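You operate a simulated robot arm through the tools that you are given. There is no shell and no other tool. Be economical: measure what you need, move in short steps, check, and stop when the job is done.

You are at the controls of a simulated two-armed robot. One attempt, no reset.

Task
On the top of the green trolley, fold the orange rag in half, so that its two short edges meet.
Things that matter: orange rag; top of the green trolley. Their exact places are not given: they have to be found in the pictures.

It is judged by the outcome, as a careful person would: the job done as asked, and still so three seconds after it is handed in. It fails if anything else is knocked over, pushed out of place, dropped, spilled or broken. Flat cloth is picked up by pressing the open fingertips on it (5 to 10 N) and closing them slowly along it; thin cloth reads only 2 to 8 mm in the jaws.

Robot
Two 6-joint arms with two-finger parallel grippers on one trunk, on a base that drives. Base frame: it is fixed to the floor where the robot stands at the start and does not move with it; the origin is under the middle of the robot, x ahead of it, y to its left, z up. Readings come in m, degrees, newtons and seconds.
The left shoulder is at the start at [0.06, 0.187, 1.097], the right one opposite. With the tool pointing down near the work surface each hand reaches from about 0.26 to 0.62 m from the robot's upright axis, wherever it stands, measured 20 degrees to its own side. Places, roughly: top of the green trolley [0.5, -0.1, 0.8]. Payload 1.57 kg a hand.
The TCP of each hand is the grasp point between the finger pads, 0.03 m short of the fingertips. In the tool frame z runs along the fingers and y along their closing line. Largest opening 0.11 m; finger width 0.024, thickness 0.012; the body of the gripper, 0.048 by 0.112 m, starts 0.078 m behind the TCP.
Orientation is that of the tool frame in the base frame, as a unit quaternion [x, y, z, w]. With the fingers straight down and closing along the base's y, the tool's x points along the base's -x, its y along +y and its z along -z.

Tools
- The arms move only by the tool arm_command. It takes "left_increments", "right_increments" or both (then of equal length, played together; a hand with none holds still); each is a list of rows, each a list of 3 entries, a list of its own where there are three numbers: the shift along the tool's x, y, z in mm, then the turn, a rotation vector about the tool's x, y, z in degrees, then the opening in per cent of the stroke, from 0 (shut) to 100 (fully open). In form: [[[x, y, z], [ax, ay, az], grip], ...]. A call has 1 to 12 rows; each row is the pose to reach, as a shift and turn from the pose commanded when the call began, along the tool's axes at that moment. Each row takes 0.2 s and may step no farther than 0.05 m and 8.6 degrees from the row before; otherwise, or with a gripper value out of range, the whole call is refused. Where a pose cannot be reached the arm comes as near as it can. A force on the tool above 40 N (or 10 N above the force at the start of the call, whichever is more), or a blocked arm, ends the call early, and 0.2 s more pass. Each finger travels about 0.153 m/s and halts on what it meets, pressing with about 43 N; the grip force reading is that of the motor and also rises with nothing between the fingers. The clock runs only during rows and for 0.2 s after the last one: add rows that repeat a pose to give the fingers time. It gives the time, the measured TCP pose, the force on the tool (base axes), the opening and the grip force at its end, in the units of the frame above (readings bear some noise), with the torque about the TCP (base axes, N m) and any sound that the robot's microphone picked up, and new pictures: "pictures" is both (left out), scene, wrist or none (wrist: the cameras of the hands that moved).
- Cameras (640 x 400 px; columns grow to the right, rows downward): "scene" is now at [0.0048, -0.0313, 1.6297]; the picture's right is [-0.32, -0.95, 0.00], its down [-0.81, 0.28, -0.52] and it looks along [0.49, -0.17, -0.85] (base axes); focal length 264 px, centre (320, 200). "left" rides on the left gripper at [0.07, -0.016, -0.141] in its tool frame; the picture's right is [0.23, 0.97, 0.00], its down [-0.86, 0.20, -0.48] and it looks along [-0.47, 0.11, 0.88] (tool axes); focal length 222 px, centre (320, 200). "right" rides on the right gripper at [0.07, 0.016, -0.141] in its tool frame; the picture's right is [-0.23, 0.97, 0.00], its down [-0.86, -0.20, -0.48] and it looks along [-0.47, -0.11, 0.88] (tool axes); focal length 222 px, centre (320, 200).
- raise_lower(by): slides the trunk up (or, below 0, down) by that many m; the arms and the scene camera ride with it, the base frame stays. It gives what a move gives, with no picture.
- roll_base(legs): drives the robot by 1 to 6 legs, each [ahead, left, turn to the left] in m, m and degrees, along the robot's own axes; the way and the turn of a leg run together, so that a leg with both is an arc; at most 1.5 m and 180 degrees a leg. The arms and the cameras ride along, it lands a little off, and it stops where it bumps. It gives what a move gives, and a new picture of the scene camera.
- head_to(pan, tilt): turns the head with the scene camera to pan (to the left, within 86 degrees either way) and tilt (down, from -29 to 69), counted from straight ahead of the robot. It gives what a move gives, and a new picture of the scene camera.
- locate(camera, pixels): for up to 12 pixels [column, row] of the newest picture of that camera ("zoom" is the newest enlarged one), the place [x, y, z] in the base frame of the surface seen there, good to about 0.003 m, but the place of the scene camera against the robot may be out by one fixed shift of up to 0.012 m in any direction. The clock stands still meanwhile.
- enlarge(camera, box): a new picture of the part [left, top, right, bottom] of that camera's present view, enlarged. The clock stands still meanwhile.
- finish_job(): hands the job in; it is judged then, once.

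Go step by step. Measure first, check grasps and placings, and put right what went wrong. The budget is 80 turns and 260 pictures, counting those below and the enlarged ones. Unless the task says otherwise, let go and move clear before handing in, and close with one line.

The tools are called after "Request:" by a JSON object that holds its "op" and its "data". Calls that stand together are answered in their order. arm_command: Moves the arms, as the interface text tells. Its arguments: {"type":"object","properties":{"left_increments":{"type":"array","items":{"type":"array"}},"right_increments":{"type":"array","items":{"type":"array"}},"pictures":{"type":"string","enum":["both","scene","wrist","none"]}},"required":[]} The other tools are called the same way: raise_lower (by) slides the trunk up or down; roll_base (legs) drives the base; head_to (pan, tilt) turns the head that bears the scene camera; locate (camera, pixels) gives the place of the surface under pixels of a picture; enlarge (camera, box) takes an enlarged picture of a part of a camera's view; finish_job () hands the job in.

At the start:

```text
time: 0.0
left_eef_pos: [0.4615, 0.0329, 1.0869]
left_tool_rot: [0.001, 1.0, -0.001, 0.0]
left_wrist_force: [-0.3, -0.2, -0.3]
left_moment: [-0.03, 0.05, 0.0]
left_grip_width: 0.1099
left_grip_force: 0.2
right_eef_pos: [0.4001, -0.3514, 1.0384]
right_tool_rot: [0.0, 1.0, -0.001, 0.0]
right_wrist_force: [0.3, -0.7, -0.1]
right_moment: [0.03, -0.01, -0.04]
right_grip_width: 0.11
right_grip_force: 0.1
trunk travel left (down, up): [-0.725, 0.265]
robot x, y, heading: [-0.0027, 0.0021, -0.3]
head pan, tilt: [-18.8, 58.7]
```

scene: 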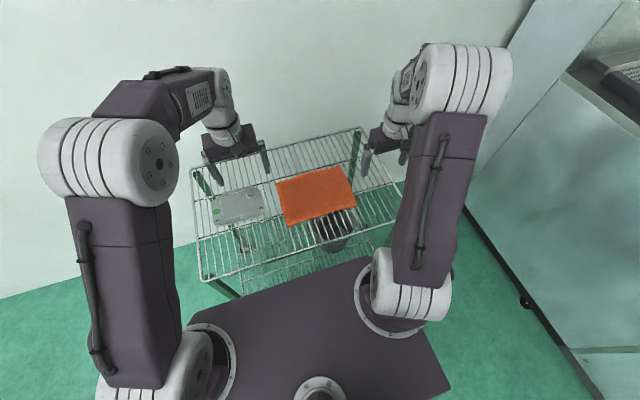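
right: 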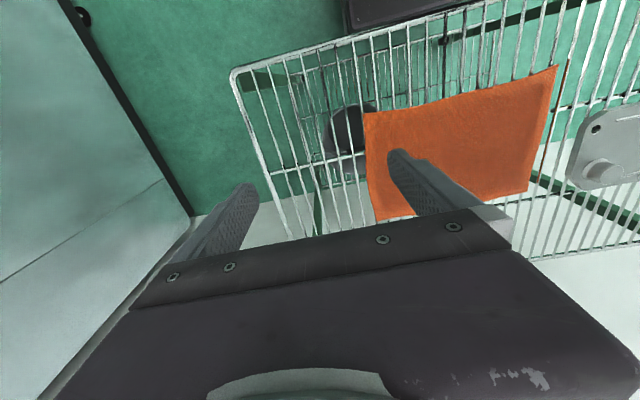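
left: 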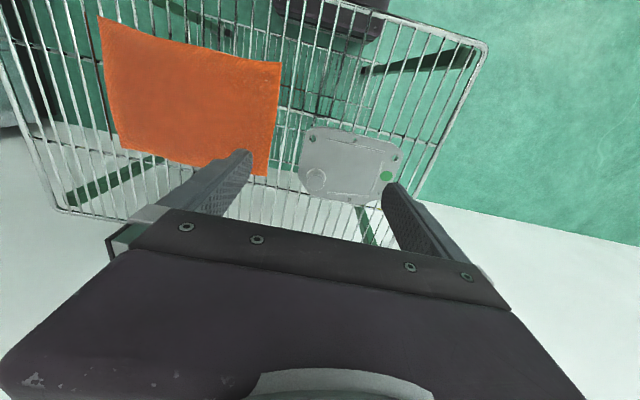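

The orange rag lies on the wire top of the trolley, with scene corners near (277,183), (349,166), (356,206) and (290,227). I will enlarge and measure it.

Request:
{"op": "enlarge", "data": {"camera": "scene", "box": [180, 120, 420, 270]}}

Request:
{"op": "locate", "data": {"camera": "scene", "pixels": [[279, 184], [348, 168], [354, 205], [291, 225], [318, 195], [235, 205]]}}

Request:
{"op": "locate", "data": {"camera": "left", "pixels": [[101, 20], [277, 65], [264, 170], [122, 145], [190, 90]]}}

Request:
{"op": "locate", "data": {"camera": "right", "pixels": [[368, 117], [553, 70], [526, 188], [380, 213], [460, 130]]}}

```text
2.67 times, centred on (300, 195) of scene
```

zoom: 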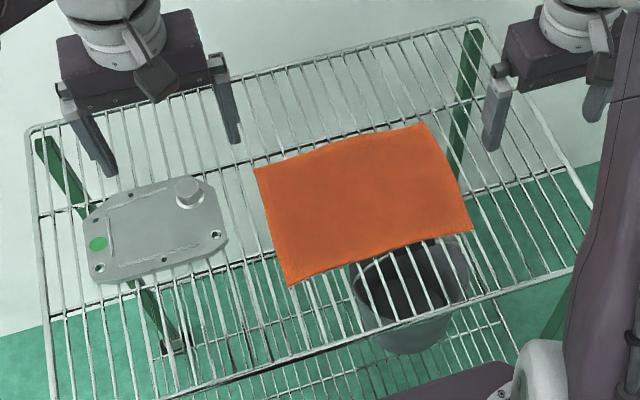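

```text
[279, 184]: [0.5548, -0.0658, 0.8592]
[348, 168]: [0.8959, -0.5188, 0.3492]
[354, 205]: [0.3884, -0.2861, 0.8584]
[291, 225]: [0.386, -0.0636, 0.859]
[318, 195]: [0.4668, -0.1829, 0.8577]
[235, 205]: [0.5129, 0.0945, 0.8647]
```

```text
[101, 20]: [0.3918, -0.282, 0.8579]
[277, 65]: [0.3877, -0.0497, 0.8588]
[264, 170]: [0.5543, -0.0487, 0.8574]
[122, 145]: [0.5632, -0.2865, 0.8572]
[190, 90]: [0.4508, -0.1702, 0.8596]
```

```text
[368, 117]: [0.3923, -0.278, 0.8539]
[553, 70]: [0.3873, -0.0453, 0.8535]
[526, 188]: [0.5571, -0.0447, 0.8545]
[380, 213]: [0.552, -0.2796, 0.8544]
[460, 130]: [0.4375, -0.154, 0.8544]
```

The rag spans x≈0.385–0.56 and y≈-0.285–-0.045 at z≈0.857, so its short edges lie along x at the left and right ends. I want to shift the base to the right to centre on it, so I first check the cabinet clearance.

Request:
{"op": "locate", "data": {"camera": "scene", "pixels": [[475, 220], [500, 250], [540, 315], [580, 380], [560, 200], [600, 130], [395, 215], [200, 285], [207, 277], [360, 130], [192, 168]]}}

Request:
{"op": "head_to", "data": {"pan": -70, "tilt": 60}}

```text
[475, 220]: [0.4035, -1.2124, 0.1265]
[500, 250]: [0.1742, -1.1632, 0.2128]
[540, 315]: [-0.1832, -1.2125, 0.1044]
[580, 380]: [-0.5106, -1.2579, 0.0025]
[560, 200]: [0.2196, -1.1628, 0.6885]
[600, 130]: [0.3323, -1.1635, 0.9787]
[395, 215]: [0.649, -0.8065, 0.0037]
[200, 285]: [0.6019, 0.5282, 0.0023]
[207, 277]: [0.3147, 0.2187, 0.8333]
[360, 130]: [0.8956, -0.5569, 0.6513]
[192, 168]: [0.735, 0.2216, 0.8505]
```

```text
time: 1.2
left_eef_pos: [0.4597, 0.0341, 1.0873]
left_tool_rot: [0.001, 1.0, 0.0, 0.0]
left_wrist_force: [-0.2, -0.4, 0.0]
left_moment: [-0.01, 0.01, -0.02]
left_grip_width: 0.1102
left_grip_force: 0.1
right_eef_pos: [0.4006, -0.3502, 1.0376]
right_tool_rot: [0.001, 1.0, 0.0, 0.001]
right_wrist_force: [0.1, -0.2, 0.6]
right_moment: [-0.01, 0.02, 0.01]
right_grip_width: 0.1102
right_grip_force: 0.0
trunk travel left (down, up): [-0.725, 0.265]
robot x, y, heading: [-0.0043, -0.0002, 0.2]
head pan, tilt: [-70.0, 60.0]
```

scene: 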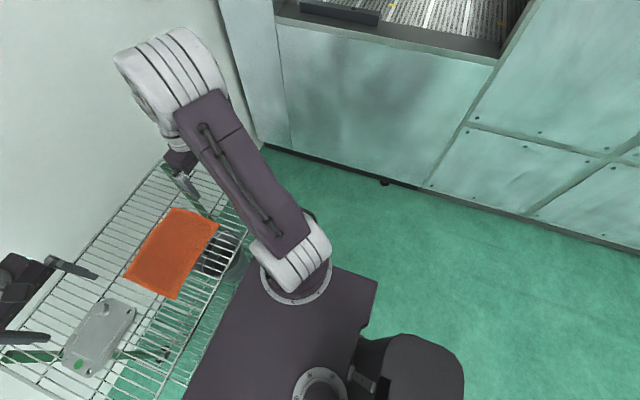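

There is ample clearance, with the cabinet at y=-1.16. I drive 0.165 m to the right and look at the rag again.

Request:
{"op": "roll_base", "data": {"legs": [[0, -0.165, 0]]}}

Request:
{"op": "head_to", "data": {"pan": 0, "tilt": 58}}

```text
time: 2.6
left_eef_pos: [0.4599, -0.1296, 1.0877]
left_tool_rot: [0.0, 1.0, -0.001, 0.0]
left_wrist_force: [-1.1, 0.8, 0.0]
left_moment: [0.0, -0.01, 0.01]
left_grip_width: 0.1095
left_grip_force: 0.1
right_eef_pos: [0.4001, -0.5134, 1.0388]
right_tool_rot: [0.0, 1.0, -0.001, 0.0]
right_wrist_force: [-0.5, -0.3, -0.3]
right_moment: [0.0, 0.01, 0.04]
right_grip_width: 0.1099
right_grip_force: 0.1
trunk travel left (down, up): [-0.725, 0.265]
robot x, y, heading: [-0.0027, -0.1609, -0.1]
head pan, tilt: [-70.0, 60.0]
```

scene: 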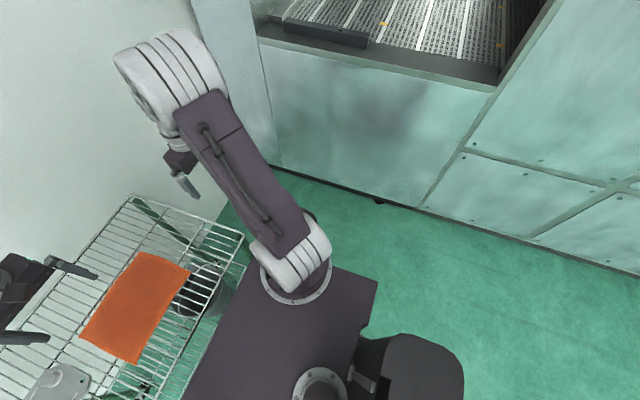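

```text
time: 4.0
left_eef_pos: [0.4613, -0.133, 1.0867]
left_tool_rot: [0.0, 1.0, 0.001, 0.0]
left_wrist_force: [1.0, -0.4, 0.1]
left_moment: [-0.01, -0.03, 0.01]
left_grip_width: 0.11
left_grip_force: 0.0
right_eef_pos: [0.3992, -0.514, 1.0396]
right_tool_rot: [0.0, 1.0, 0.001, 0.0]
right_wrist_force: [0.6, 0.5, 0.4]
right_moment: [-0.01, 0.03, -0.02]
right_grip_width: 0.11
right_grip_force: 0.0
trunk travel left (down, up): [-0.725, 0.265]
robot x, y, heading: [-0.003, -0.1631, 0.1]
head pan, tilt: [0.0, 58.0]
```

scene: 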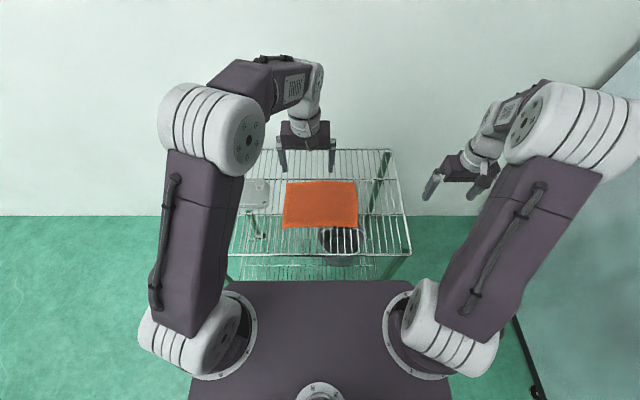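

Space is open, so I plan a two-handed fold of the left short edge onto the right one: left hand on the far corner, right hand on the near corner, both leaning back so their wrists stay apart. First I hover both and check clearance.

Request:
{"op": "arm_command", "data": {"left_increments": [[[-15, 20, 10], [0, -5, 0], 80], [[-30, 40, 20], [0, -10, 0], 60], [[-50, 60, 30], [0, -15, 0], 40], [[-74, 83, 40], [0, -20, 0], 36], [[-74, 83, 60], [0, -20, 0], 36], [[-74, 83, 80], [0, -20, 0], 36], [[-74, 83, 80], [0, -20, 0], 36], [[-74, 83, 80], [0, -20, 0], 36]], "right_increments": [[[2, 40, 0], [0, -4, 0], 80], [[4, 80, 0], [0, -8, 0], 60], [[6, 120, 0], [0, -12, 0], 40], [[8, 160, 0], [0, -16, 0], 36], [[10, 200, 0], [0, -20, 0], 36], [[12, 240, 0], [0, -24, 0], 36], [[14, 280, 0], [0, -30, 0], 36], [[14, 310, 0], [0, -30, 0], 36]]}}

```text
time: 5.8
left_eef_pos: [0.5349, -0.0483, 1.0066]
left_tool_rot: [-0.001, 0.985, 0.0, 0.173]
left_wrist_force: [-0.7, -0.6, -0.6]
left_moment: [0.0, 0.01, 0.01]
left_grip_width: 0.0395
left_grip_force: 0.1
right_eef_pos: [0.3858, -0.2047, 1.0374]
right_tool_rot: [0.0, 0.966, 0.0, 0.259]
right_wrist_force: [1.4, -0.2, 0.8]
right_moment: [-0.01, 0.03, 0.02]
right_grip_width: 0.0396
right_grip_force: 0.1
trunk travel left (down, up): [-0.725, 0.265]
robot x, y, heading: [0.0028, -0.1652, 0.2]
head pan, tilt: [0.0, 58.0]
```

scene: 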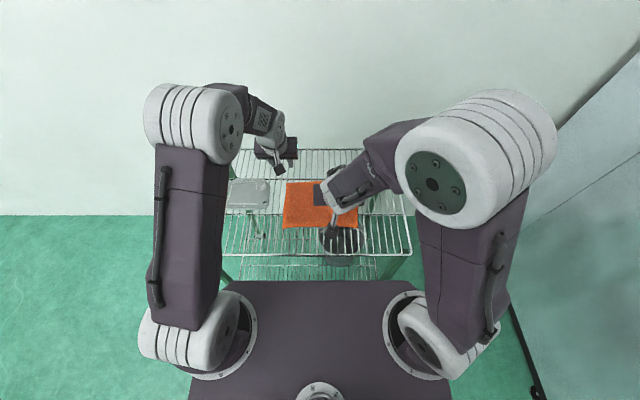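
right: 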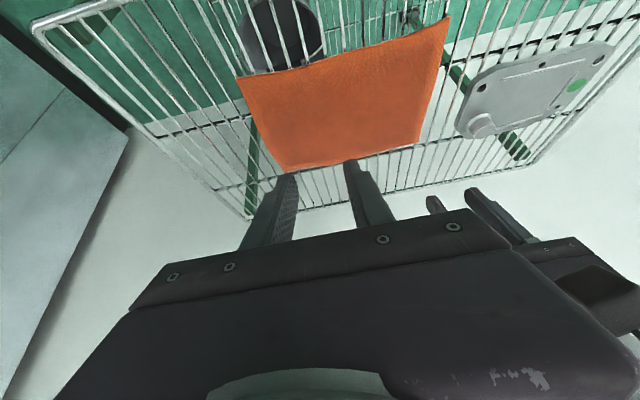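
left: 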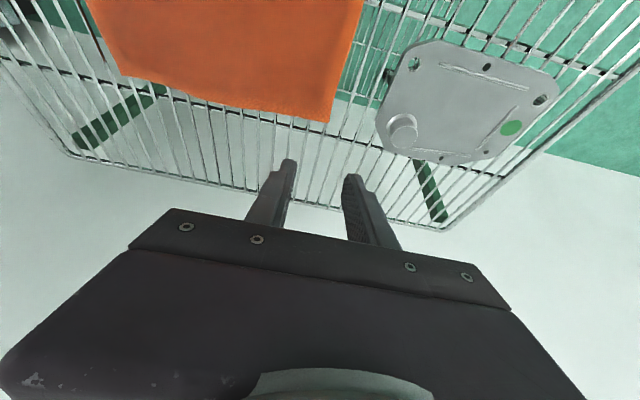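

The arms are well apart, with the left hand at the far side and the right near. I measure the left edge of the rag and the device edge with the wrist cameras, which are accurate relative to the hands.

Request:
{"op": "locate", "data": {"camera": "left", "pixels": [[328, 120], [345, 68], [357, 10], [120, 70], [310, 110], [378, 125], [300, 150], [322, 150], [210, 95]]}}

Request:
{"op": "locate", "data": {"camera": "right", "pixels": [[447, 19], [416, 142], [433, 80], [240, 80], [287, 168], [262, 125], [458, 125]]}}

Request:
{"op": "enlarge", "data": {"camera": "left", "box": [240, 0, 400, 200]}}

```text
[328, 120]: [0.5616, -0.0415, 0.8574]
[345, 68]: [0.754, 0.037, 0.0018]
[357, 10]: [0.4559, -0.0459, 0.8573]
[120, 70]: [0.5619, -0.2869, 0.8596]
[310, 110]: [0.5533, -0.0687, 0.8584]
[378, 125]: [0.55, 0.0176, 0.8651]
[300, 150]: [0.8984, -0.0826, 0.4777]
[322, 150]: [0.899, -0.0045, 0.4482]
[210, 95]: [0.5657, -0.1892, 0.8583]
```

```text
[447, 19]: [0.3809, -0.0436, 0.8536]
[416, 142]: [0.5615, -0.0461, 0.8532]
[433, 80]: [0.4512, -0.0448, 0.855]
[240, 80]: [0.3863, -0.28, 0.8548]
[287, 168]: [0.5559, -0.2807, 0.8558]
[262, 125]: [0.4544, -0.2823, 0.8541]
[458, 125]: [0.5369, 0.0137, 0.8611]
```

```text
2.00 times, centred on (320, 100) of left
```

zoom: 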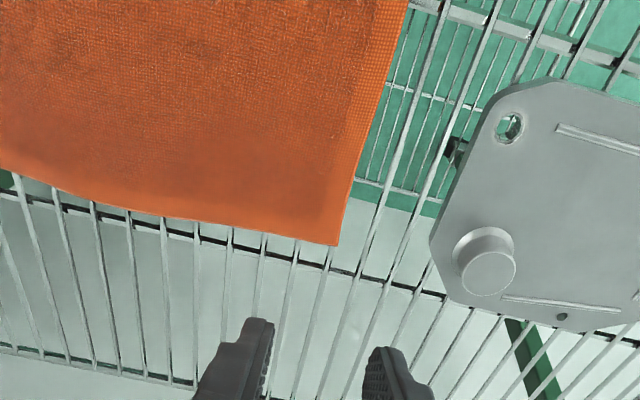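

Rag edge is y≈-0.044 and the device edge y≈0.015, leaving room for the outer finger. I lower both hands to about 10 mm above the cloth with reduced tilt (10° and 15°) and a 30 mm opening.

Request:
{"op": "arm_command", "data": {"left_increments": [[[0, -6, 0], [0, 3, 0], 27], [[0, -6, 0], [0, 6, 0], 27], [[0, -6, 0], [0, 10, 0], 27], [[0, -6, 0], [0, 10, 0], 27], [[8, -6, 26], [0, 10, 0], 27], [[16, -6, 52], [0, 10, 0], 27], [[24, -6, 78], [0, 10, 0], 27], [[32.6, -6, 104.2], [0, 10, 0], 27], [[32.6, -6, 104.2], [0, 10, 0], 27]], "right_increments": [[[0, 40, 0], [0, 5, 0], 27], [[0, 80, 0], [0, 10, 0], 27], [[0, 120, 0], [0, 15, 0], 27], [[0, 151, 0], [0, 15, 0], 27], [[16, 151, 31], [0, 15, 0], 27], [[32, 151, 62], [0, 15, 0], 27], [[48, 151, 93], [0, 15, 0], 27], [[64.8, 151, 124.2], [0, 15, 0], 27], [[64.8, 151, 124.2], [0, 15, 0], 27]]}}

```text
time: 7.8
left_eef_pos: [0.5382, -0.056, 0.8986]
left_tool_rot: [0.0, 0.996, 0.0, 0.087]
left_wrist_force: [-0.8, -0.5, 0.3]
left_moment: [0.0, 0.01, -0.01]
left_grip_width: 0.0295
left_grip_force: 0.1
right_eef_pos: [0.3917, -0.0537, 0.8975]
right_tool_rot: [0.0, 0.991, 0.0, 0.13]
right_wrist_force: [0.0, 0.9, 0.5]
right_moment: [0.01, -0.05, -0.03]
right_grip_width: 0.0298
right_grip_force: 0.1
trunk travel left (down, up): [-0.725, 0.265]
robot x, y, heading: [0.0003, -0.1669, 0.1]
head pan, tilt: [0.0, 58.0]
```

scene: 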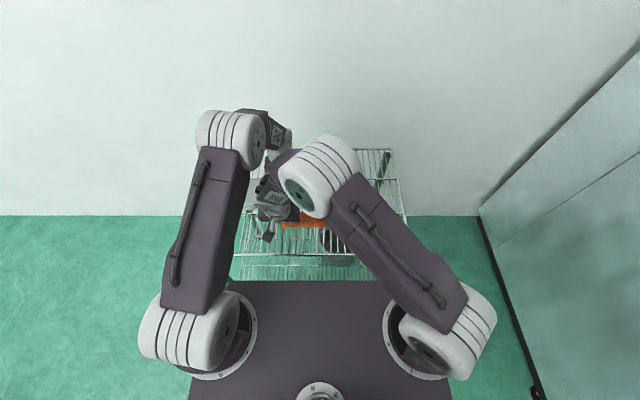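
right: 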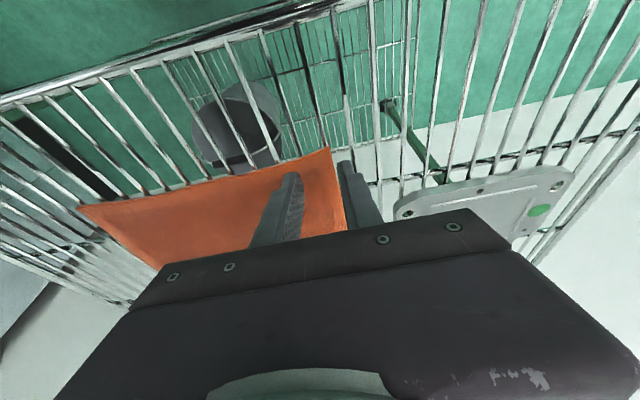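
left: 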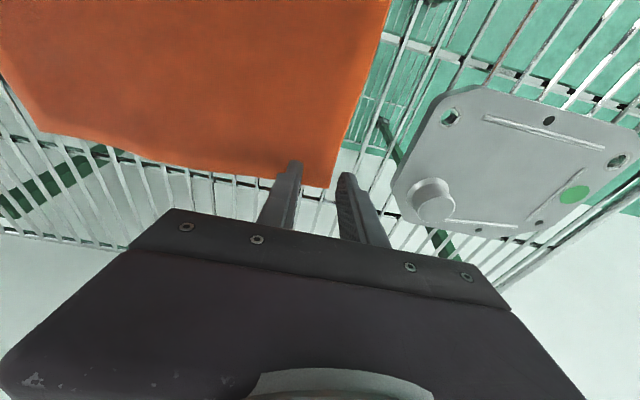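

Both hands straddle the left edge at z just above the cloth: inner finger over the rag, outer finger just outside. I now lower in small steps to feel contact.

Request:
{"op": "arm_command", "data": {"left_increments": [[[2.5, 0, 3], [0, 0, 0], 27], [[3, 0, 6], [0, 0, 0], 27], [[3.3, 0, 8], [0, 0, 0], 27], [[3.5, 0, 9], [0, 0, 0], 27], [[3.7, 0, 10], [0, 0, 0], 27]], "right_increments": [[[0.8, 0, 3], [0, 0, 0], 27], [[1.6, 0, 6], [0, 0, 0], 27], [[2.1, 0, 8], [0, 0, 0], 27], [[2.4, 0, 9], [0, 0, 0], 27], [[2.7, 0, 10], [0, 0, 0], 27]], "pictures": "wrist"}}

```text
time: 9.1
left_eef_pos: [0.5372, -0.0552, 0.8878]
left_tool_rot: [0.0, 0.996, 0.0, 0.087]
left_wrist_force: [-0.2, 0.4, -0.1]
left_moment: [0.0, 0.02, 0.01]
left_grip_width: 0.0298
left_grip_force: 0.1
right_eef_pos: [0.3922, -0.0531, 0.8875]
right_tool_rot: [0.0, 0.991, 0.0, 0.13]
right_wrist_force: [0.1, 0.2, -0.5]
right_moment: [0.0, 0.0, -0.02]
right_grip_width: 0.0297
right_grip_force: 0.0
trunk travel left (down, up): [-0.725, 0.265]
robot x, y, heading: [-0.0038, -0.1648, -0.2]
head pan, tilt: [0.0, 58.0]
```

right: 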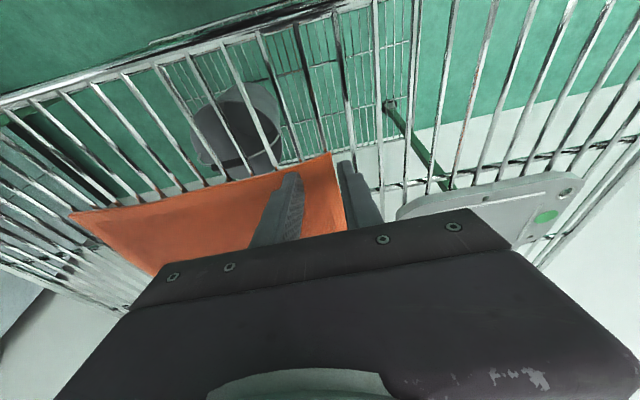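
left: 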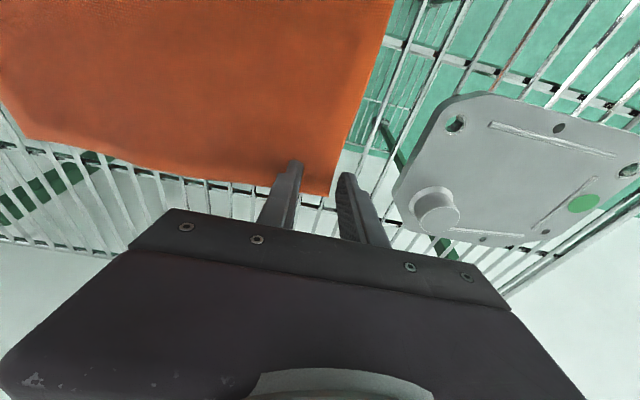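

No contact yet; both TCPs are at z≈0.8877 and the tips at about 0.858. I continue down in 1 mm steps.

Request:
{"op": "arm_command", "data": {"left_increments": [[[0.2, 0, 1], [0, 0, 0], 27], [[0.4, 0, 2], [0, 0, 0], 27], [[0.6, 0, 3], [0, 0, 0], 27], [[0.6, 0, 3], [0, 0, 0], 27]], "right_increments": [[[0.3, 0, 1], [0, 0, 0], 27], [[0.5, 0, 2], [0, 0, 0], 27], [[0.8, 0, 3], [0, 0, 0], 27], [[0.8, 0, 3], [0, 0, 0], 27]], "pictures": "none"}}

```text
time: 10.1
left_eef_pos: [0.5368, -0.0551, 0.8846]
left_tool_rot: [0.0, 0.996, -0.001, 0.087]
left_wrist_force: [0.5, 0.4, 1.9]
left_moment: [-0.05, 0.02, 0.0]
left_grip_width: 0.0298
left_grip_force: 0.2
right_eef_pos: [0.3918, -0.0534, 0.8848]
right_tool_rot: [0.0, 0.992, 0.0, 0.13]
right_wrist_force: [-0.3, 0.4, 1.1]
right_moment: [-0.06, -0.04, -0.02]
right_grip_width: 0.03
right_grip_force: 0.5
trunk travel left (down, up): [-0.725, 0.265]
robot x, y, heading: [-0.0011, -0.1631, 0.1]
head pan, tilt: [0.0, 58.0]
```

First contact shows (1.9 N left, 1.1 N right). I go another 2 mm.

Request:
{"op": "arm_command", "data": {"left_increments": [[[0.2, 0, 1], [0, 0, 0], 27], [[0.3, 0, 1.5], [0, 0, 0], 27], [[0.3, 0, 1.5], [0, 0, 0], 27]], "right_increments": [[[0.3, 0, 1], [0, 0, 0], 27], [[0.5, 0, 2], [0, 0, 0], 27], [[0.5, 0, 2], [0, 0, 0], 27]], "pictures": "none"}}

```text
time: 10.8
left_eef_pos: [0.5364, -0.0539, 0.8846]
left_tool_rot: [0.0, 0.996, -0.001, 0.089]
left_wrist_force: [0.3, 0.4, 5.3]
left_moment: [-0.12, -0.01, 0.01]
left_grip_width: 0.0296
left_grip_force: 0.0
right_eef_pos: [0.391, -0.0525, 0.8834]
right_tool_rot: [0.0, 0.991, 0.0, 0.131]
right_wrist_force: [2.5, -1.1, 14.0]
right_moment: [-0.28, 0.0, 0.05]
right_grip_width: 0.03
right_grip_force: 0.5
trunk travel left (down, up): [-0.725, 0.265]
robot x, y, heading: [-0.0011, -0.1624, -0.2]
head pan, tilt: [0.0, 58.0]
```

Left reads 5.3 N and right 14 N. I back the right off slightly, press the left slightly more, and close both slowly.

Request:
{"op": "arm_command", "data": {"left_increments": [[[0, 0, 0.5], [0, 0, 0], 27], [[0, 0, 0.5], [0, 0, 0], 24], [[0, 0, 0.5], [0, 0, 0], 21], [[0, 0, 0.5], [0, 0, 0], 18], [[0, 0, 0.5], [0, 0, 0], 15], [[0, 0, 0.5], [0, 0, 0], 12], [[0, 0, 0.5], [0, 0, 0], 9], [[0, 0, 0.5], [0, 0, 0], 6], [[0, 0, 0.5], [0, 0, 0], 3], [[0, 0, 0.5], [0, 0, 0], 0], [[0, 0, 0.5], [0, 0, 0], 0]], "right_increments": [[[0, 0, -0.7], [0, 0, 0], 27], [[0, 0, -0.7], [0, 0, 0], 24], [[0, 0, -0.7], [0, 0, 0], 21], [[0, 0, -0.7], [0, 0, 0], 18], [[0, 0, -0.7], [0, 0, 0], 15], [[0, 0, -0.7], [0, 0, 0], 12], [[0, 0, -0.7], [0, 0, 0], 9], [[0, 0, -0.7], [0, 0, 0], 6], [[0, 0, -0.7], [0, 0, 0], 3], [[0, 0, -0.7], [0, 0, 0], 0], [[0, 0, -0.7], [0, 0, 0], 0]], "pictures": "wrist"}}

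```text
time: 13.2
left_eef_pos: [0.5363, -0.0553, 0.8841]
left_tool_rot: [0.0, 0.996, 0.0, 0.088]
left_wrist_force: [-0.1, -1.7, 9.2]
left_moment: [-0.1, 0.03, 0.01]
left_grip_width: 0.004
left_grip_force: 24.8
right_eef_pos: [0.3909, -0.0554, 0.884]
right_tool_rot: [0.0, 0.991, 0.002, 0.132]
right_wrist_force: [1.0, -1.4, 11.6]
right_moment: [-0.16, 0.05, -0.02]
right_grip_width: 0.0048
right_grip_force: 25.1
trunk travel left (down, up): [-0.725, 0.265]
robot x, y, heading: [-0.0004, -0.1654, -0.0]
head pan, tilt: [0.0, 58.0]
```

right: 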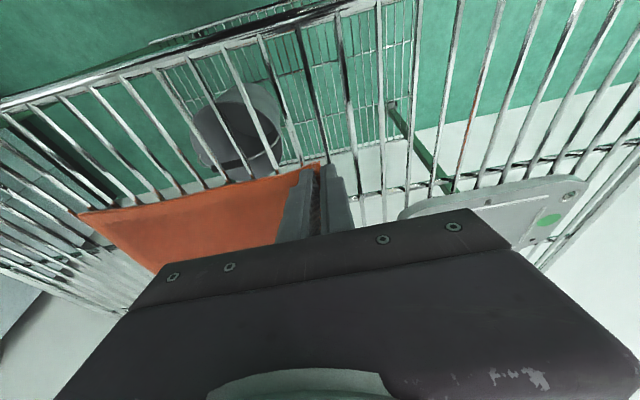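
left: 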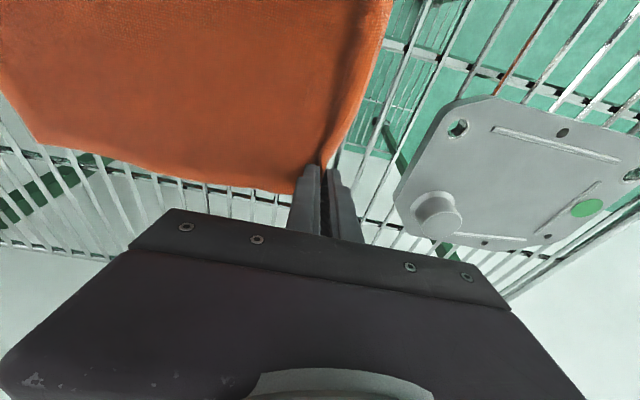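

Both jaws hold cloth (4.0 and 4.8 mm, 25 N). I lift 40 mm with a small shift inward to check the hold.

Request:
{"op": "arm_command", "data": {"left_increments": [[[-1.7, -2, -9.8], [0, 0, 0], 0], [[-3.5, -5, -19.7], [0, 0, 0], 0], [[-5.2, -9, -29.5], [0, 0, 0], 0], [[-7, -15, -39.4], [0, 0, 0], 0], [[-7, -15, -39.4], [0, 0, 0], 0]], "right_increments": [[[-2.6, -2, -9.7], [0, 0, 0], 0], [[-5.2, -5, -19.3], [0, 0, 0], 0], [[-7.8, -9, -29], [0, 0, 0], 0], [[-10.4, -15, -38.6], [0, 0, 0], 0], [[-10.4, -15, -38.6], [0, 0, 0], 0]]}}

```text
time: 14.4
left_eef_pos: [0.5376, -0.0693, 0.9221]
left_tool_rot: [-0.001, 0.996, 0.0, 0.087]
left_wrist_force: [-0.8, 0.4, 0.0]
left_moment: [0.02, 0.0, -0.01]
left_grip_width: 0.0037
left_grip_force: 24.6
right_eef_pos: [0.3924, -0.0704, 0.9238]
right_tool_rot: [-0.001, 0.991, 0.0, 0.131]
right_wrist_force: [0.2, -0.4, 0.3]
right_moment: [0.02, -0.01, -0.05]
right_grip_width: 0.0045
right_grip_force: 25.6
trunk travel left (down, up): [-0.725, 0.265]
robot x, y, heading: [0.0014, -0.163, -0.1]
head pan, tilt: [0.0, 58.0]
```

scene: 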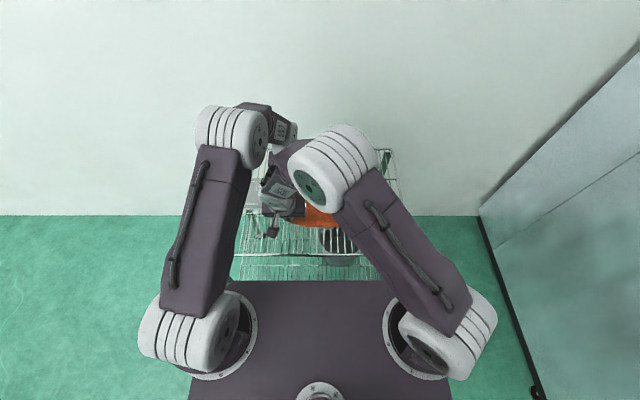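
right: 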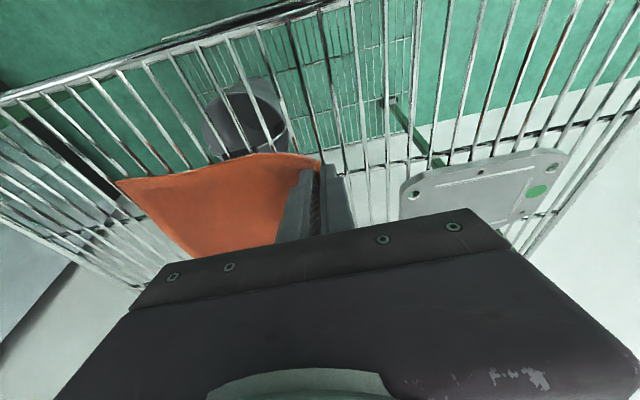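
left: 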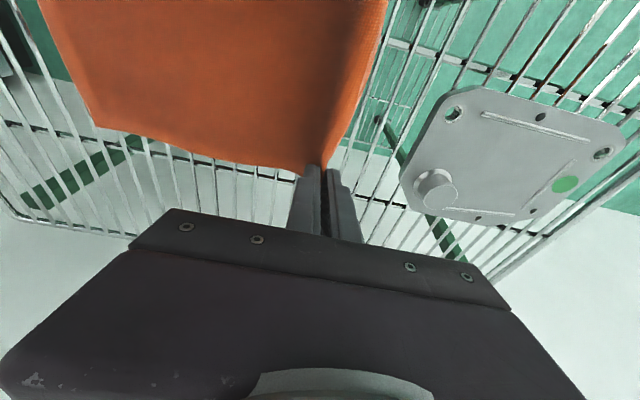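

Both corners are lifted cleanly. I carry them over along an arc toward the right edge, stopping partway to check.

Request:
{"op": "arm_command", "data": {"left_increments": [[[-1.2, -10, -6.5], [0, 0, 0], 0], [[-2.3, -20, -12.8], [0, 0, 0], 0], [[-4, -32, -22], [0, 0, 0], 0], [[-5.4, -45, -30.5], [0, 0, 0], 0], [[-7.5, -70, -42.4], [0, 0, 0], 0], [[-7.8, -94, -44.3], [0, 0, 0], 0], [[-7.5, -107, -43], [0, 0, 0], 0], [[-7.5, -120, -42.4], [0, 0, 0], 0], [[-5.7, -140, -32.5], [0, 0, 0], 0], [[-3.7, -160, -20.7], [0, 0, 0], 0], [[-3.7, -160, -20.7], [0, 0, 0], 0], [[-3.7, -160, -20.7], [0, 0, 0], 0]], "right_increments": [[[-1.7, -10, -6.4], [0, 0, 0], 0], [[-3.4, -20, -12.6], [0, 0, 0], 0], [[-6, -32, -22], [0, 0, 0], 0], [[-8, -45, -29.9], [0, 0, 0], 0], [[-11.1, -70, -41.5], [0, 0, 0], 0], [[-11.7, -94, -43.5], [0, 0, 0], 0], [[-11.5, -107, -42.5], [0, 0, 0], 0], [[-11.1, -120, -41.5], [0, 0, 0], 0], [[-8.5, -140, -31.9], [0, 0, 0], 0], [[-5.4, -160, -20.3], [0, 0, 0], 0], [[-5.4, -160, -20.3], [0, 0, 0], 0], [[-5.4, -160, -20.3], [0, 0, 0], 0]]}}

```text
time: 17.1
left_eef_pos: [0.537, -0.23, 0.943]
left_tool_rot: [0.0, 0.996, 0.0, 0.087]
left_wrist_force: [-0.5, 0.0, 0.6]
left_moment: [0.04, 0.02, -0.02]
left_grip_width: 0.0037
left_grip_force: 24.7
right_eef_pos: [0.392, -0.2299, 0.9441]
right_tool_rot: [0.0, 0.991, 0.001, 0.13]
right_wrist_force: [0.8, 0.3, -0.1]
right_moment: [0.03, 0.0, -0.02]
right_grip_width: 0.0045
right_grip_force: 25.4
trunk travel left (down, up): [-0.725, 0.265]
robot x, y, heading: [0.0008, -0.1655, 0.2]
head pan, tilt: [0.0, 58.0]
```

scene: 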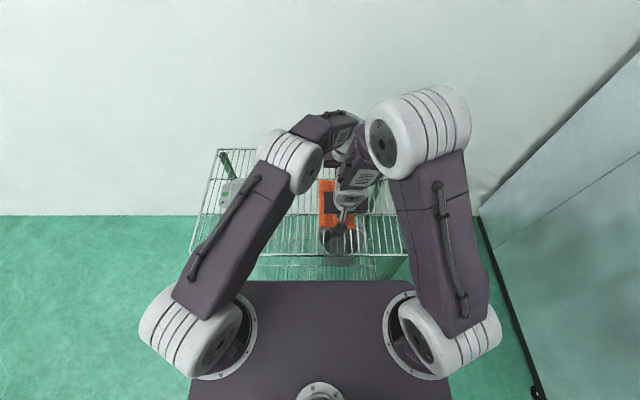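
right: 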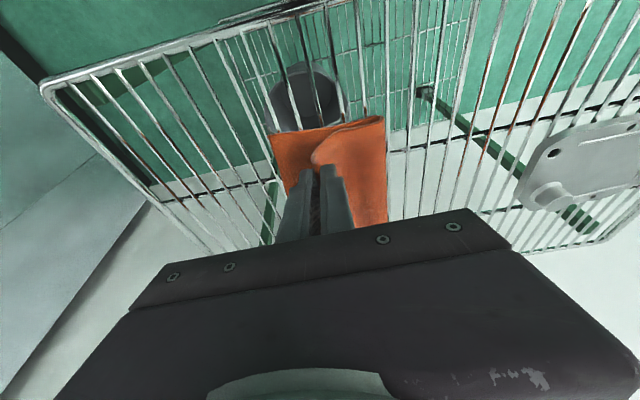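
left: 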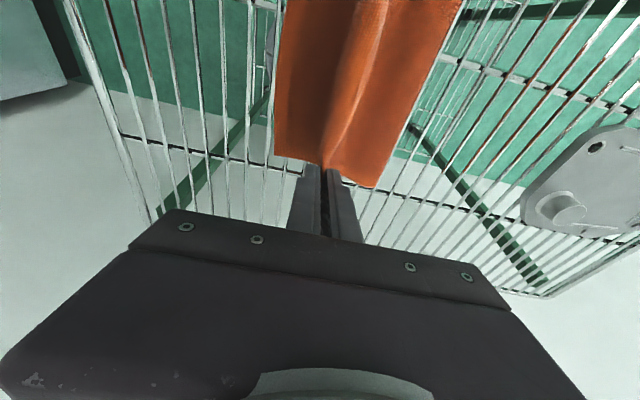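

The fold is forming well. I measure the bottom layer's right edge and the crease before setting down.

Request:
{"op": "enlarge", "data": {"camera": "left", "box": [220, 0, 500, 200]}}

Request:
{"op": "locate", "data": {"camera": "left", "pixels": [[277, 155], [281, 60], [285, 10], [374, 185], [430, 90], [458, 10]]}}

Request:
{"op": "locate", "data": {"camera": "right", "pixels": [[273, 137], [285, 185], [383, 118], [385, 180], [320, 150]]}}

```text
2.00 times, centred on (360, 100) of left
```

zoom: 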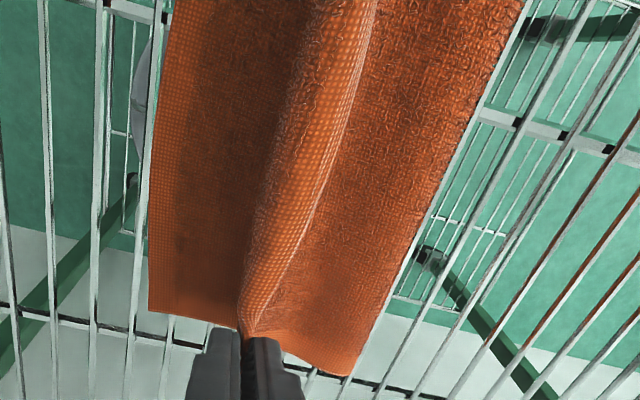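

```text
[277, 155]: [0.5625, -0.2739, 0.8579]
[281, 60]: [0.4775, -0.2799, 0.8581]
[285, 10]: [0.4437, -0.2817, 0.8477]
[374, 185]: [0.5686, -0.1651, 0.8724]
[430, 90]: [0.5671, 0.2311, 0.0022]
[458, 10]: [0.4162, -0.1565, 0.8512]
```

```text
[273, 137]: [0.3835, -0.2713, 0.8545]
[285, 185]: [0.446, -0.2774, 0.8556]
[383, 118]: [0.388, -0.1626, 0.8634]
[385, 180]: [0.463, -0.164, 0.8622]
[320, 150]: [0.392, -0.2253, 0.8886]
```

The bottom right edge is now at y≈-0.274 and the crease at about -0.162. I lower while moving to y≈-0.260, without letting go yet.

Request:
{"op": "arm_command", "data": {"left_increments": [[[1.3, -8, 7.4], [0, 0, 0], 0], [[2.6, -15, 14.8], [0, 0, 0], 0], [[4, -22, 22], [0, 0, 0], 0], [[5.2, -27, 29.6], [0, 0, 0], 0], [[6.3, -30, 36], [0, 0, 0], 0], [[7.5, -30, 42], [0, 0, 0], 0], [[8.4, -30, 48], [0, 0, 0], 0], [[8.4, -30, 48], [0, 0, 0], 0]], "right_increments": [[[1.9, -8, 7.3], [0, 0, 0], 0], [[3.9, -15, 14.5], [0, 0, 0], 0], [[5.8, -22, 21.7], [0, 0, 0], 0], [[7.8, -27, 29], [0, 0, 0], 0], [[9.5, -30, 35.4], [0, 0, 0], 0], [[11, -30, 41.2], [0, 0, 0], 0], [[12.7, -30, 47.3], [0, 0, 0], 0], [[12.7, -30, 47.3], [0, 0, 0], 0]]}}

```text
time: 18.9
left_eef_pos: [0.5372, -0.2591, 0.8948]
left_tool_rot: [0.0, 0.996, 0.0, 0.088]
left_wrist_force: [-0.2, 0.5, -0.8]
left_moment: [-0.02, 0.01, 0.0]
left_grip_width: 0.0037
left_grip_force: 24.6
right_eef_pos: [0.3918, -0.2595, 0.8961]
right_tool_rot: [0.0, 0.992, 0.0, 0.13]
right_wrist_force: [0.4, 0.2, 0.8]
right_moment: [-0.03, -0.01, -0.05]
right_grip_width: 0.0046
right_grip_force: 25.1
trunk travel left (down, up): [-0.725, 0.265]
robot x, y, heading: [-0.0011, -0.1645, -0.1]
head pan, tilt: [0.0, 58.0]
```

scene: 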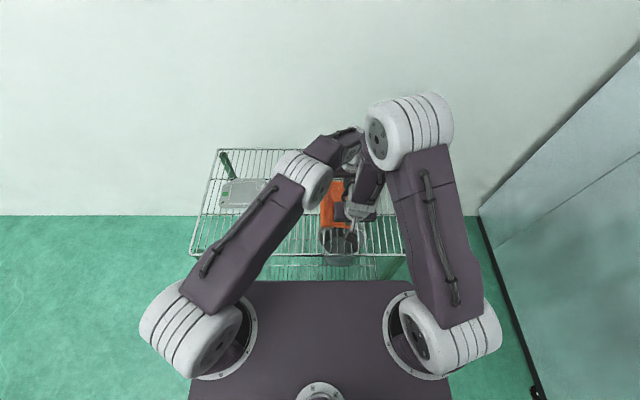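
right: 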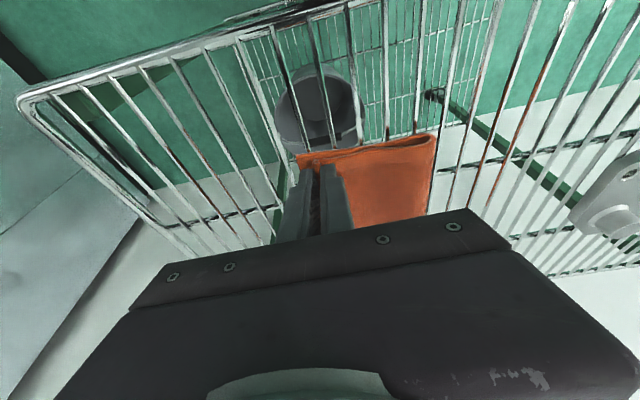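
left: 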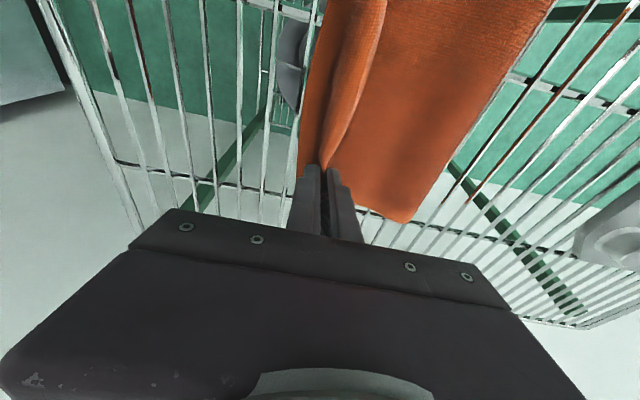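

The edge is over the bottom edge with a small rolled lip. I lower 3 mm more, open gently, and lift off to see how it settles.

Request:
{"op": "arm_command", "data": {"left_increments": [[[0.5, -3, 3], [0, 0, 0], 0], [[0.5, -3, 3], [0, 0, 0], 5], [[0.5, -3, 3], [0, 0, 0], 10], [[0.5, -3, 3], [0, 0, 0], 15], [[0.5, -3, 3], [0, 0, 0], 18], [[-1.2, -3, -7], [0, 0, 0], 18], [[-3, -3, -17], [0, 0, 0], 18], [[-6.5, -3, -37], [0, 0, 0], 18], [[-12, -3, -67], [0, 0, 0], 18]], "right_increments": [[[0.8, -3, 3], [0, 0, 0], 0], [[0.8, -3, 3], [0, 0, 0], 5], [[0.8, -3, 3], [0, 0, 0], 10], [[0.8, -3, 3], [0, 0, 0], 15], [[0.8, -3, 3], [0, 0, 0], 18], [[-1.8, -3, -7], [0, 0, 0], 18], [[-4.6, -3, -17], [0, 0, 0], 18], [[-10, -3, -37], [0, 0, 0], 18], [[-18, -3, -67], [0, 0, 0], 18]]}}

```text
time: 20.9
left_eef_pos: [0.5372, -0.2619, 0.9638]
left_tool_rot: [0.001, 0.996, 0.0, 0.088]
left_wrist_force: [-0.4, 0.7, 1.0]
left_moment: [0.01, -0.01, 0.0]
left_grip_width: 0.0197
left_grip_force: 0.0
right_eef_pos: [0.3914, -0.2644, 0.9551]
right_tool_rot: [0.001, 0.991, -0.004, 0.133]
right_wrist_force: [0.6, 0.0, 0.7]
right_moment: [0.0, -0.01, 0.03]
right_grip_width: 0.0198
right_grip_force: 0.0
right hand out of reach, approached as far as the arm can: row 9
trunk travel left (down, up): [-0.725, 0.265]
robot x, y, heading: [-0.0028, -0.1622, -0.1]
head pan, tilt: [0.0, 58.0]
```

scene: 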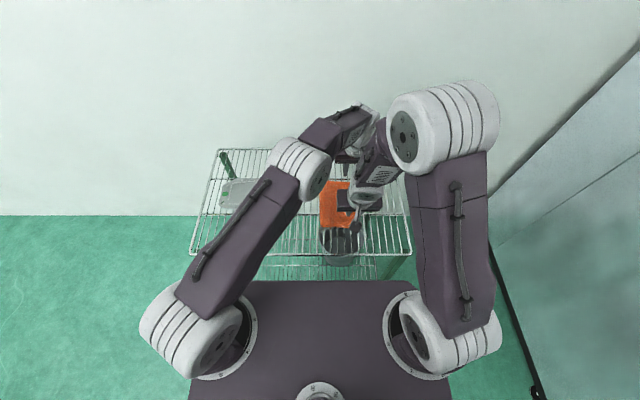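
right: 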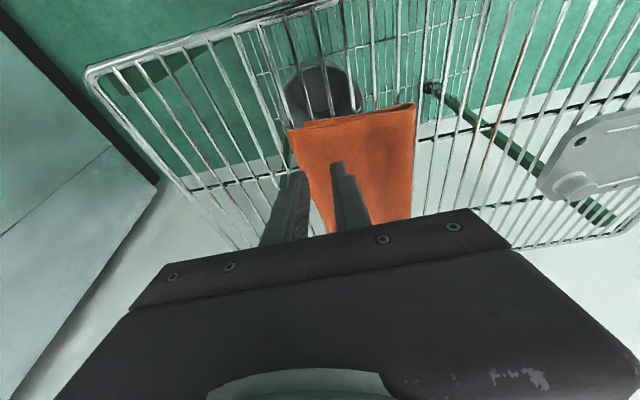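
left: 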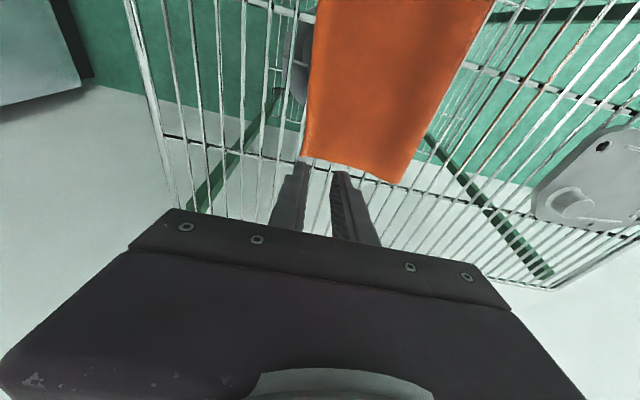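

The lip unrolled and the rag looks neatly folded. I move both hands aside to inspect.

Request:
{"op": "arm_command", "data": {"left_increments": [[[0, 0, -20], [0, 0, 0], 18], [[0, 40, -40], [0, 0, 0], 18], [[0, 80, -50], [0, 0, 0], 18], [[0, 120, -60], [0, 0, 0], 18], [[0, 160, -60], [0, 0, 0], 18], [[0, 200, -60], [0, 0, 0], 18], [[0, 240, -60], [0, 0, 0], 18], [[0, 280, -60], [0, 0, 0], 18]], "right_increments": [[[0, -30, 0], [0, 0, 0], 18], [[0, -60, 0], [0, 0, 0], 18], [[0, -90, 0], [0, 0, 0], 18], [[0, -120, 0], [0, 0, 0], 18], [[0, -150, 0], [0, 0, 0], 18], [[0, -180, 0], [0, 0, 0], 18], [[0, -210, 0], [0, 0, 0], 18], [[0, -220, 0], [0, 0, 0], 18]]}}

Request:
{"op": "enlarge", "data": {"camera": "scene", "box": [260, 140, 420, 260]}}

```text
time: 22.6
left_eef_pos: [0.5273, 0.0192, 1.0228]
left_tool_rot: [0.001, 0.996, -0.002, 0.087]
left_wrist_force: [0.0, 0.1, -0.5]
left_moment: [-0.02, 0.0, 0.03]
left_grip_width: 0.0198
left_grip_force: 0.0
right_eef_pos: [0.3925, -0.484, 0.9545]
right_tool_rot: [0.0, 0.992, -0.001, 0.13]
right_wrist_force: [-0.4, 1.1, -0.1]
right_moment: [-0.04, -0.03, 0.01]
right_grip_width: 0.0197
right_grip_force: 0.1
right hand out of reach, approached as far as the arm can: row 4
trunk travel left (down, up): [-0.725, 0.265]
robot x, y, heading: [-0.0017, -0.1655, 0.0]
head pan, tilt: [0.0, 58.0]
```

scene: 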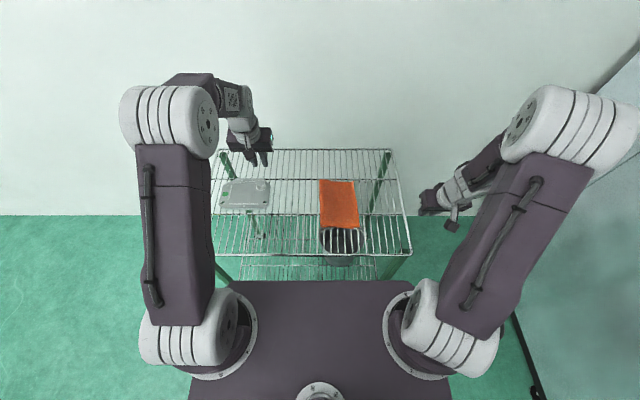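
right: 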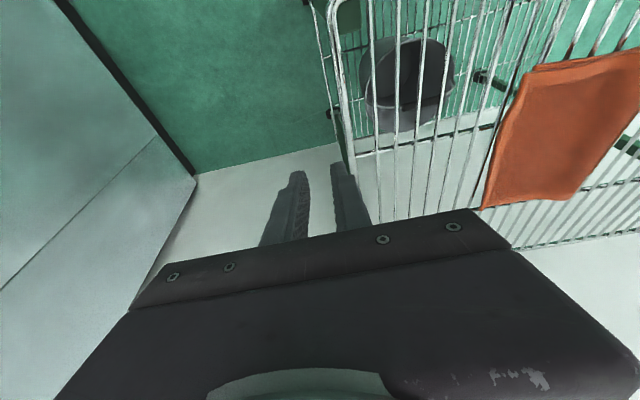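
left: 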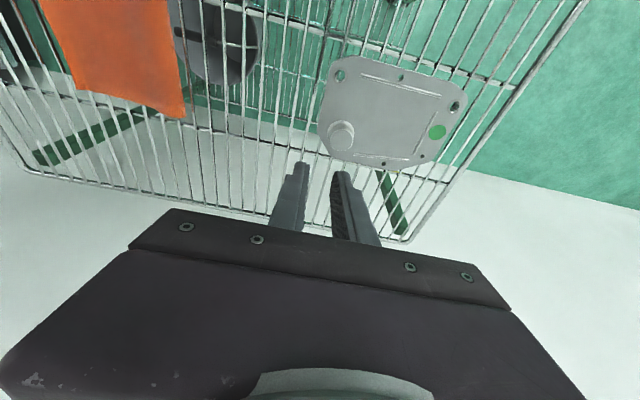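

```text
3.33 times, centred on (340, 200) of scene
```

zoom: 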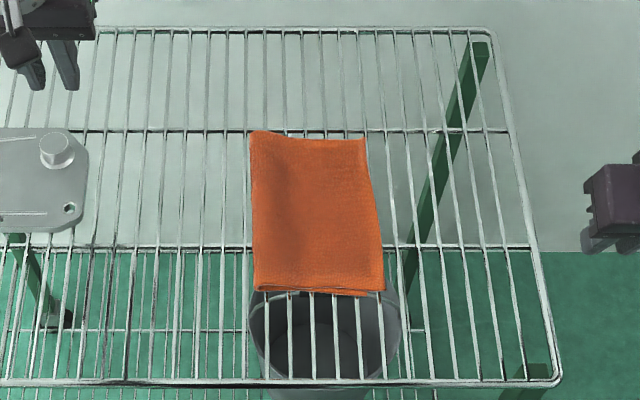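

The rag is folded, and the device and trolley are undisturbed. I take a closer look at the meeting edges before handing in.

Request:
{"op": "enlarge", "data": {"camera": "right", "box": [460, 40, 640, 220]}}

Request:
{"op": "enlarge", "data": {"camera": "scene", "box": [310, 170, 370, 240]}}

```text
2.22 times, centred on (550, 130) of right
```

zoom: 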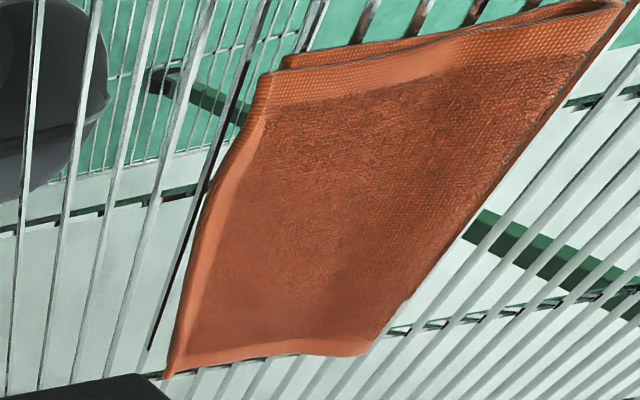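

```text
5.71 times, centred on (340, 205) of scene
```

zoom: 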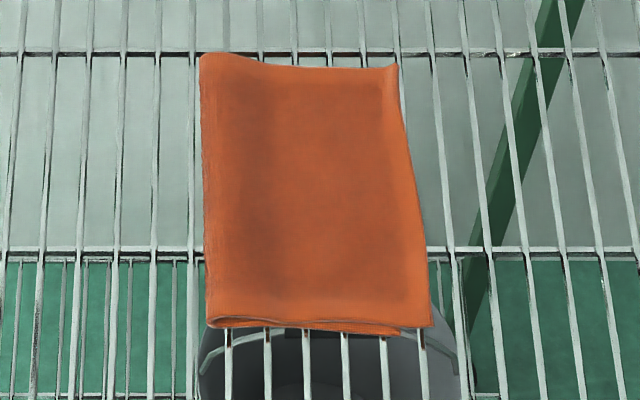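

The top layer seems to overhang the bottom a little at the near corner, so I measure it.

Request:
{"op": "enlarge", "data": {"camera": "right", "box": [510, 45, 570, 85]}}

Request:
{"op": "locate", "data": {"camera": "right", "pixels": [[537, 75], [541, 66], [534, 76], [525, 95], [512, 130], [496, 170], [487, 206], [500, 200], [628, 45], [570, 190]]}}

Request:
{"op": "locate", "data": {"camera": "scene", "pixels": [[348, 227], [349, 228], [350, 227], [329, 226], [356, 226], [358, 225], [330, 182], [353, 183], [333, 227], [345, 227]]}}

```text
10.00 times, centred on (540, 65) of right
```

zoom: 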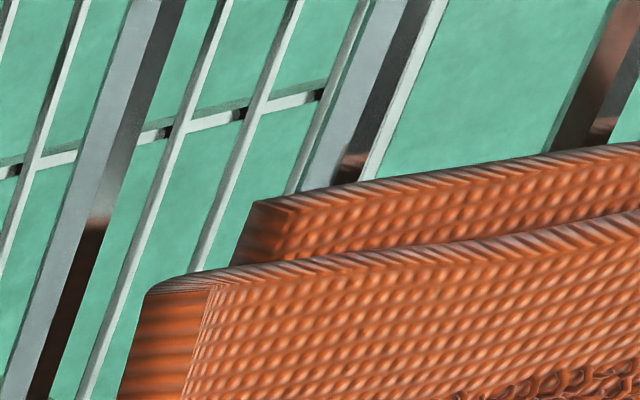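

```text
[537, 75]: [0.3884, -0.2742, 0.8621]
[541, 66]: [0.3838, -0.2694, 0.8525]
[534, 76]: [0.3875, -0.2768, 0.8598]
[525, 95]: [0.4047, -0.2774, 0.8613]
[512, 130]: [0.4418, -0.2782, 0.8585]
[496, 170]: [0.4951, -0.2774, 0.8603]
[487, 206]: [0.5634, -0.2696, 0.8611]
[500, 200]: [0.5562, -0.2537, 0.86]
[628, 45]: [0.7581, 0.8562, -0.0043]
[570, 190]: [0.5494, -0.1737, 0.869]
```

```text
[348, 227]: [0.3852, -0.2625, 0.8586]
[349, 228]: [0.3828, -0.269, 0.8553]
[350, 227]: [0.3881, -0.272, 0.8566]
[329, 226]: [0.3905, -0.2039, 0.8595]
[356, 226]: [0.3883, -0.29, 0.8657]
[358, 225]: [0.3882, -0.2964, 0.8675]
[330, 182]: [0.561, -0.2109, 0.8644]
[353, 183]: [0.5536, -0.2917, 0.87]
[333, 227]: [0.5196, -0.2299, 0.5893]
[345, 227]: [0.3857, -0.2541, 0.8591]
```

The top edge (y≈-0.277) and bottom edge (y≈-0.270 to -0.275) meet within about 7 mm. The corners line up, nothing else has moved, and both hands are clear, so I hand in.

Request:
{"op": "finish_job", "data": {}}

```text
The job is handed in.
```

The orange rag is folded in half on top of the green trolley, its two short edges meeting to within about 7 mm, and I saw nothing else moved.
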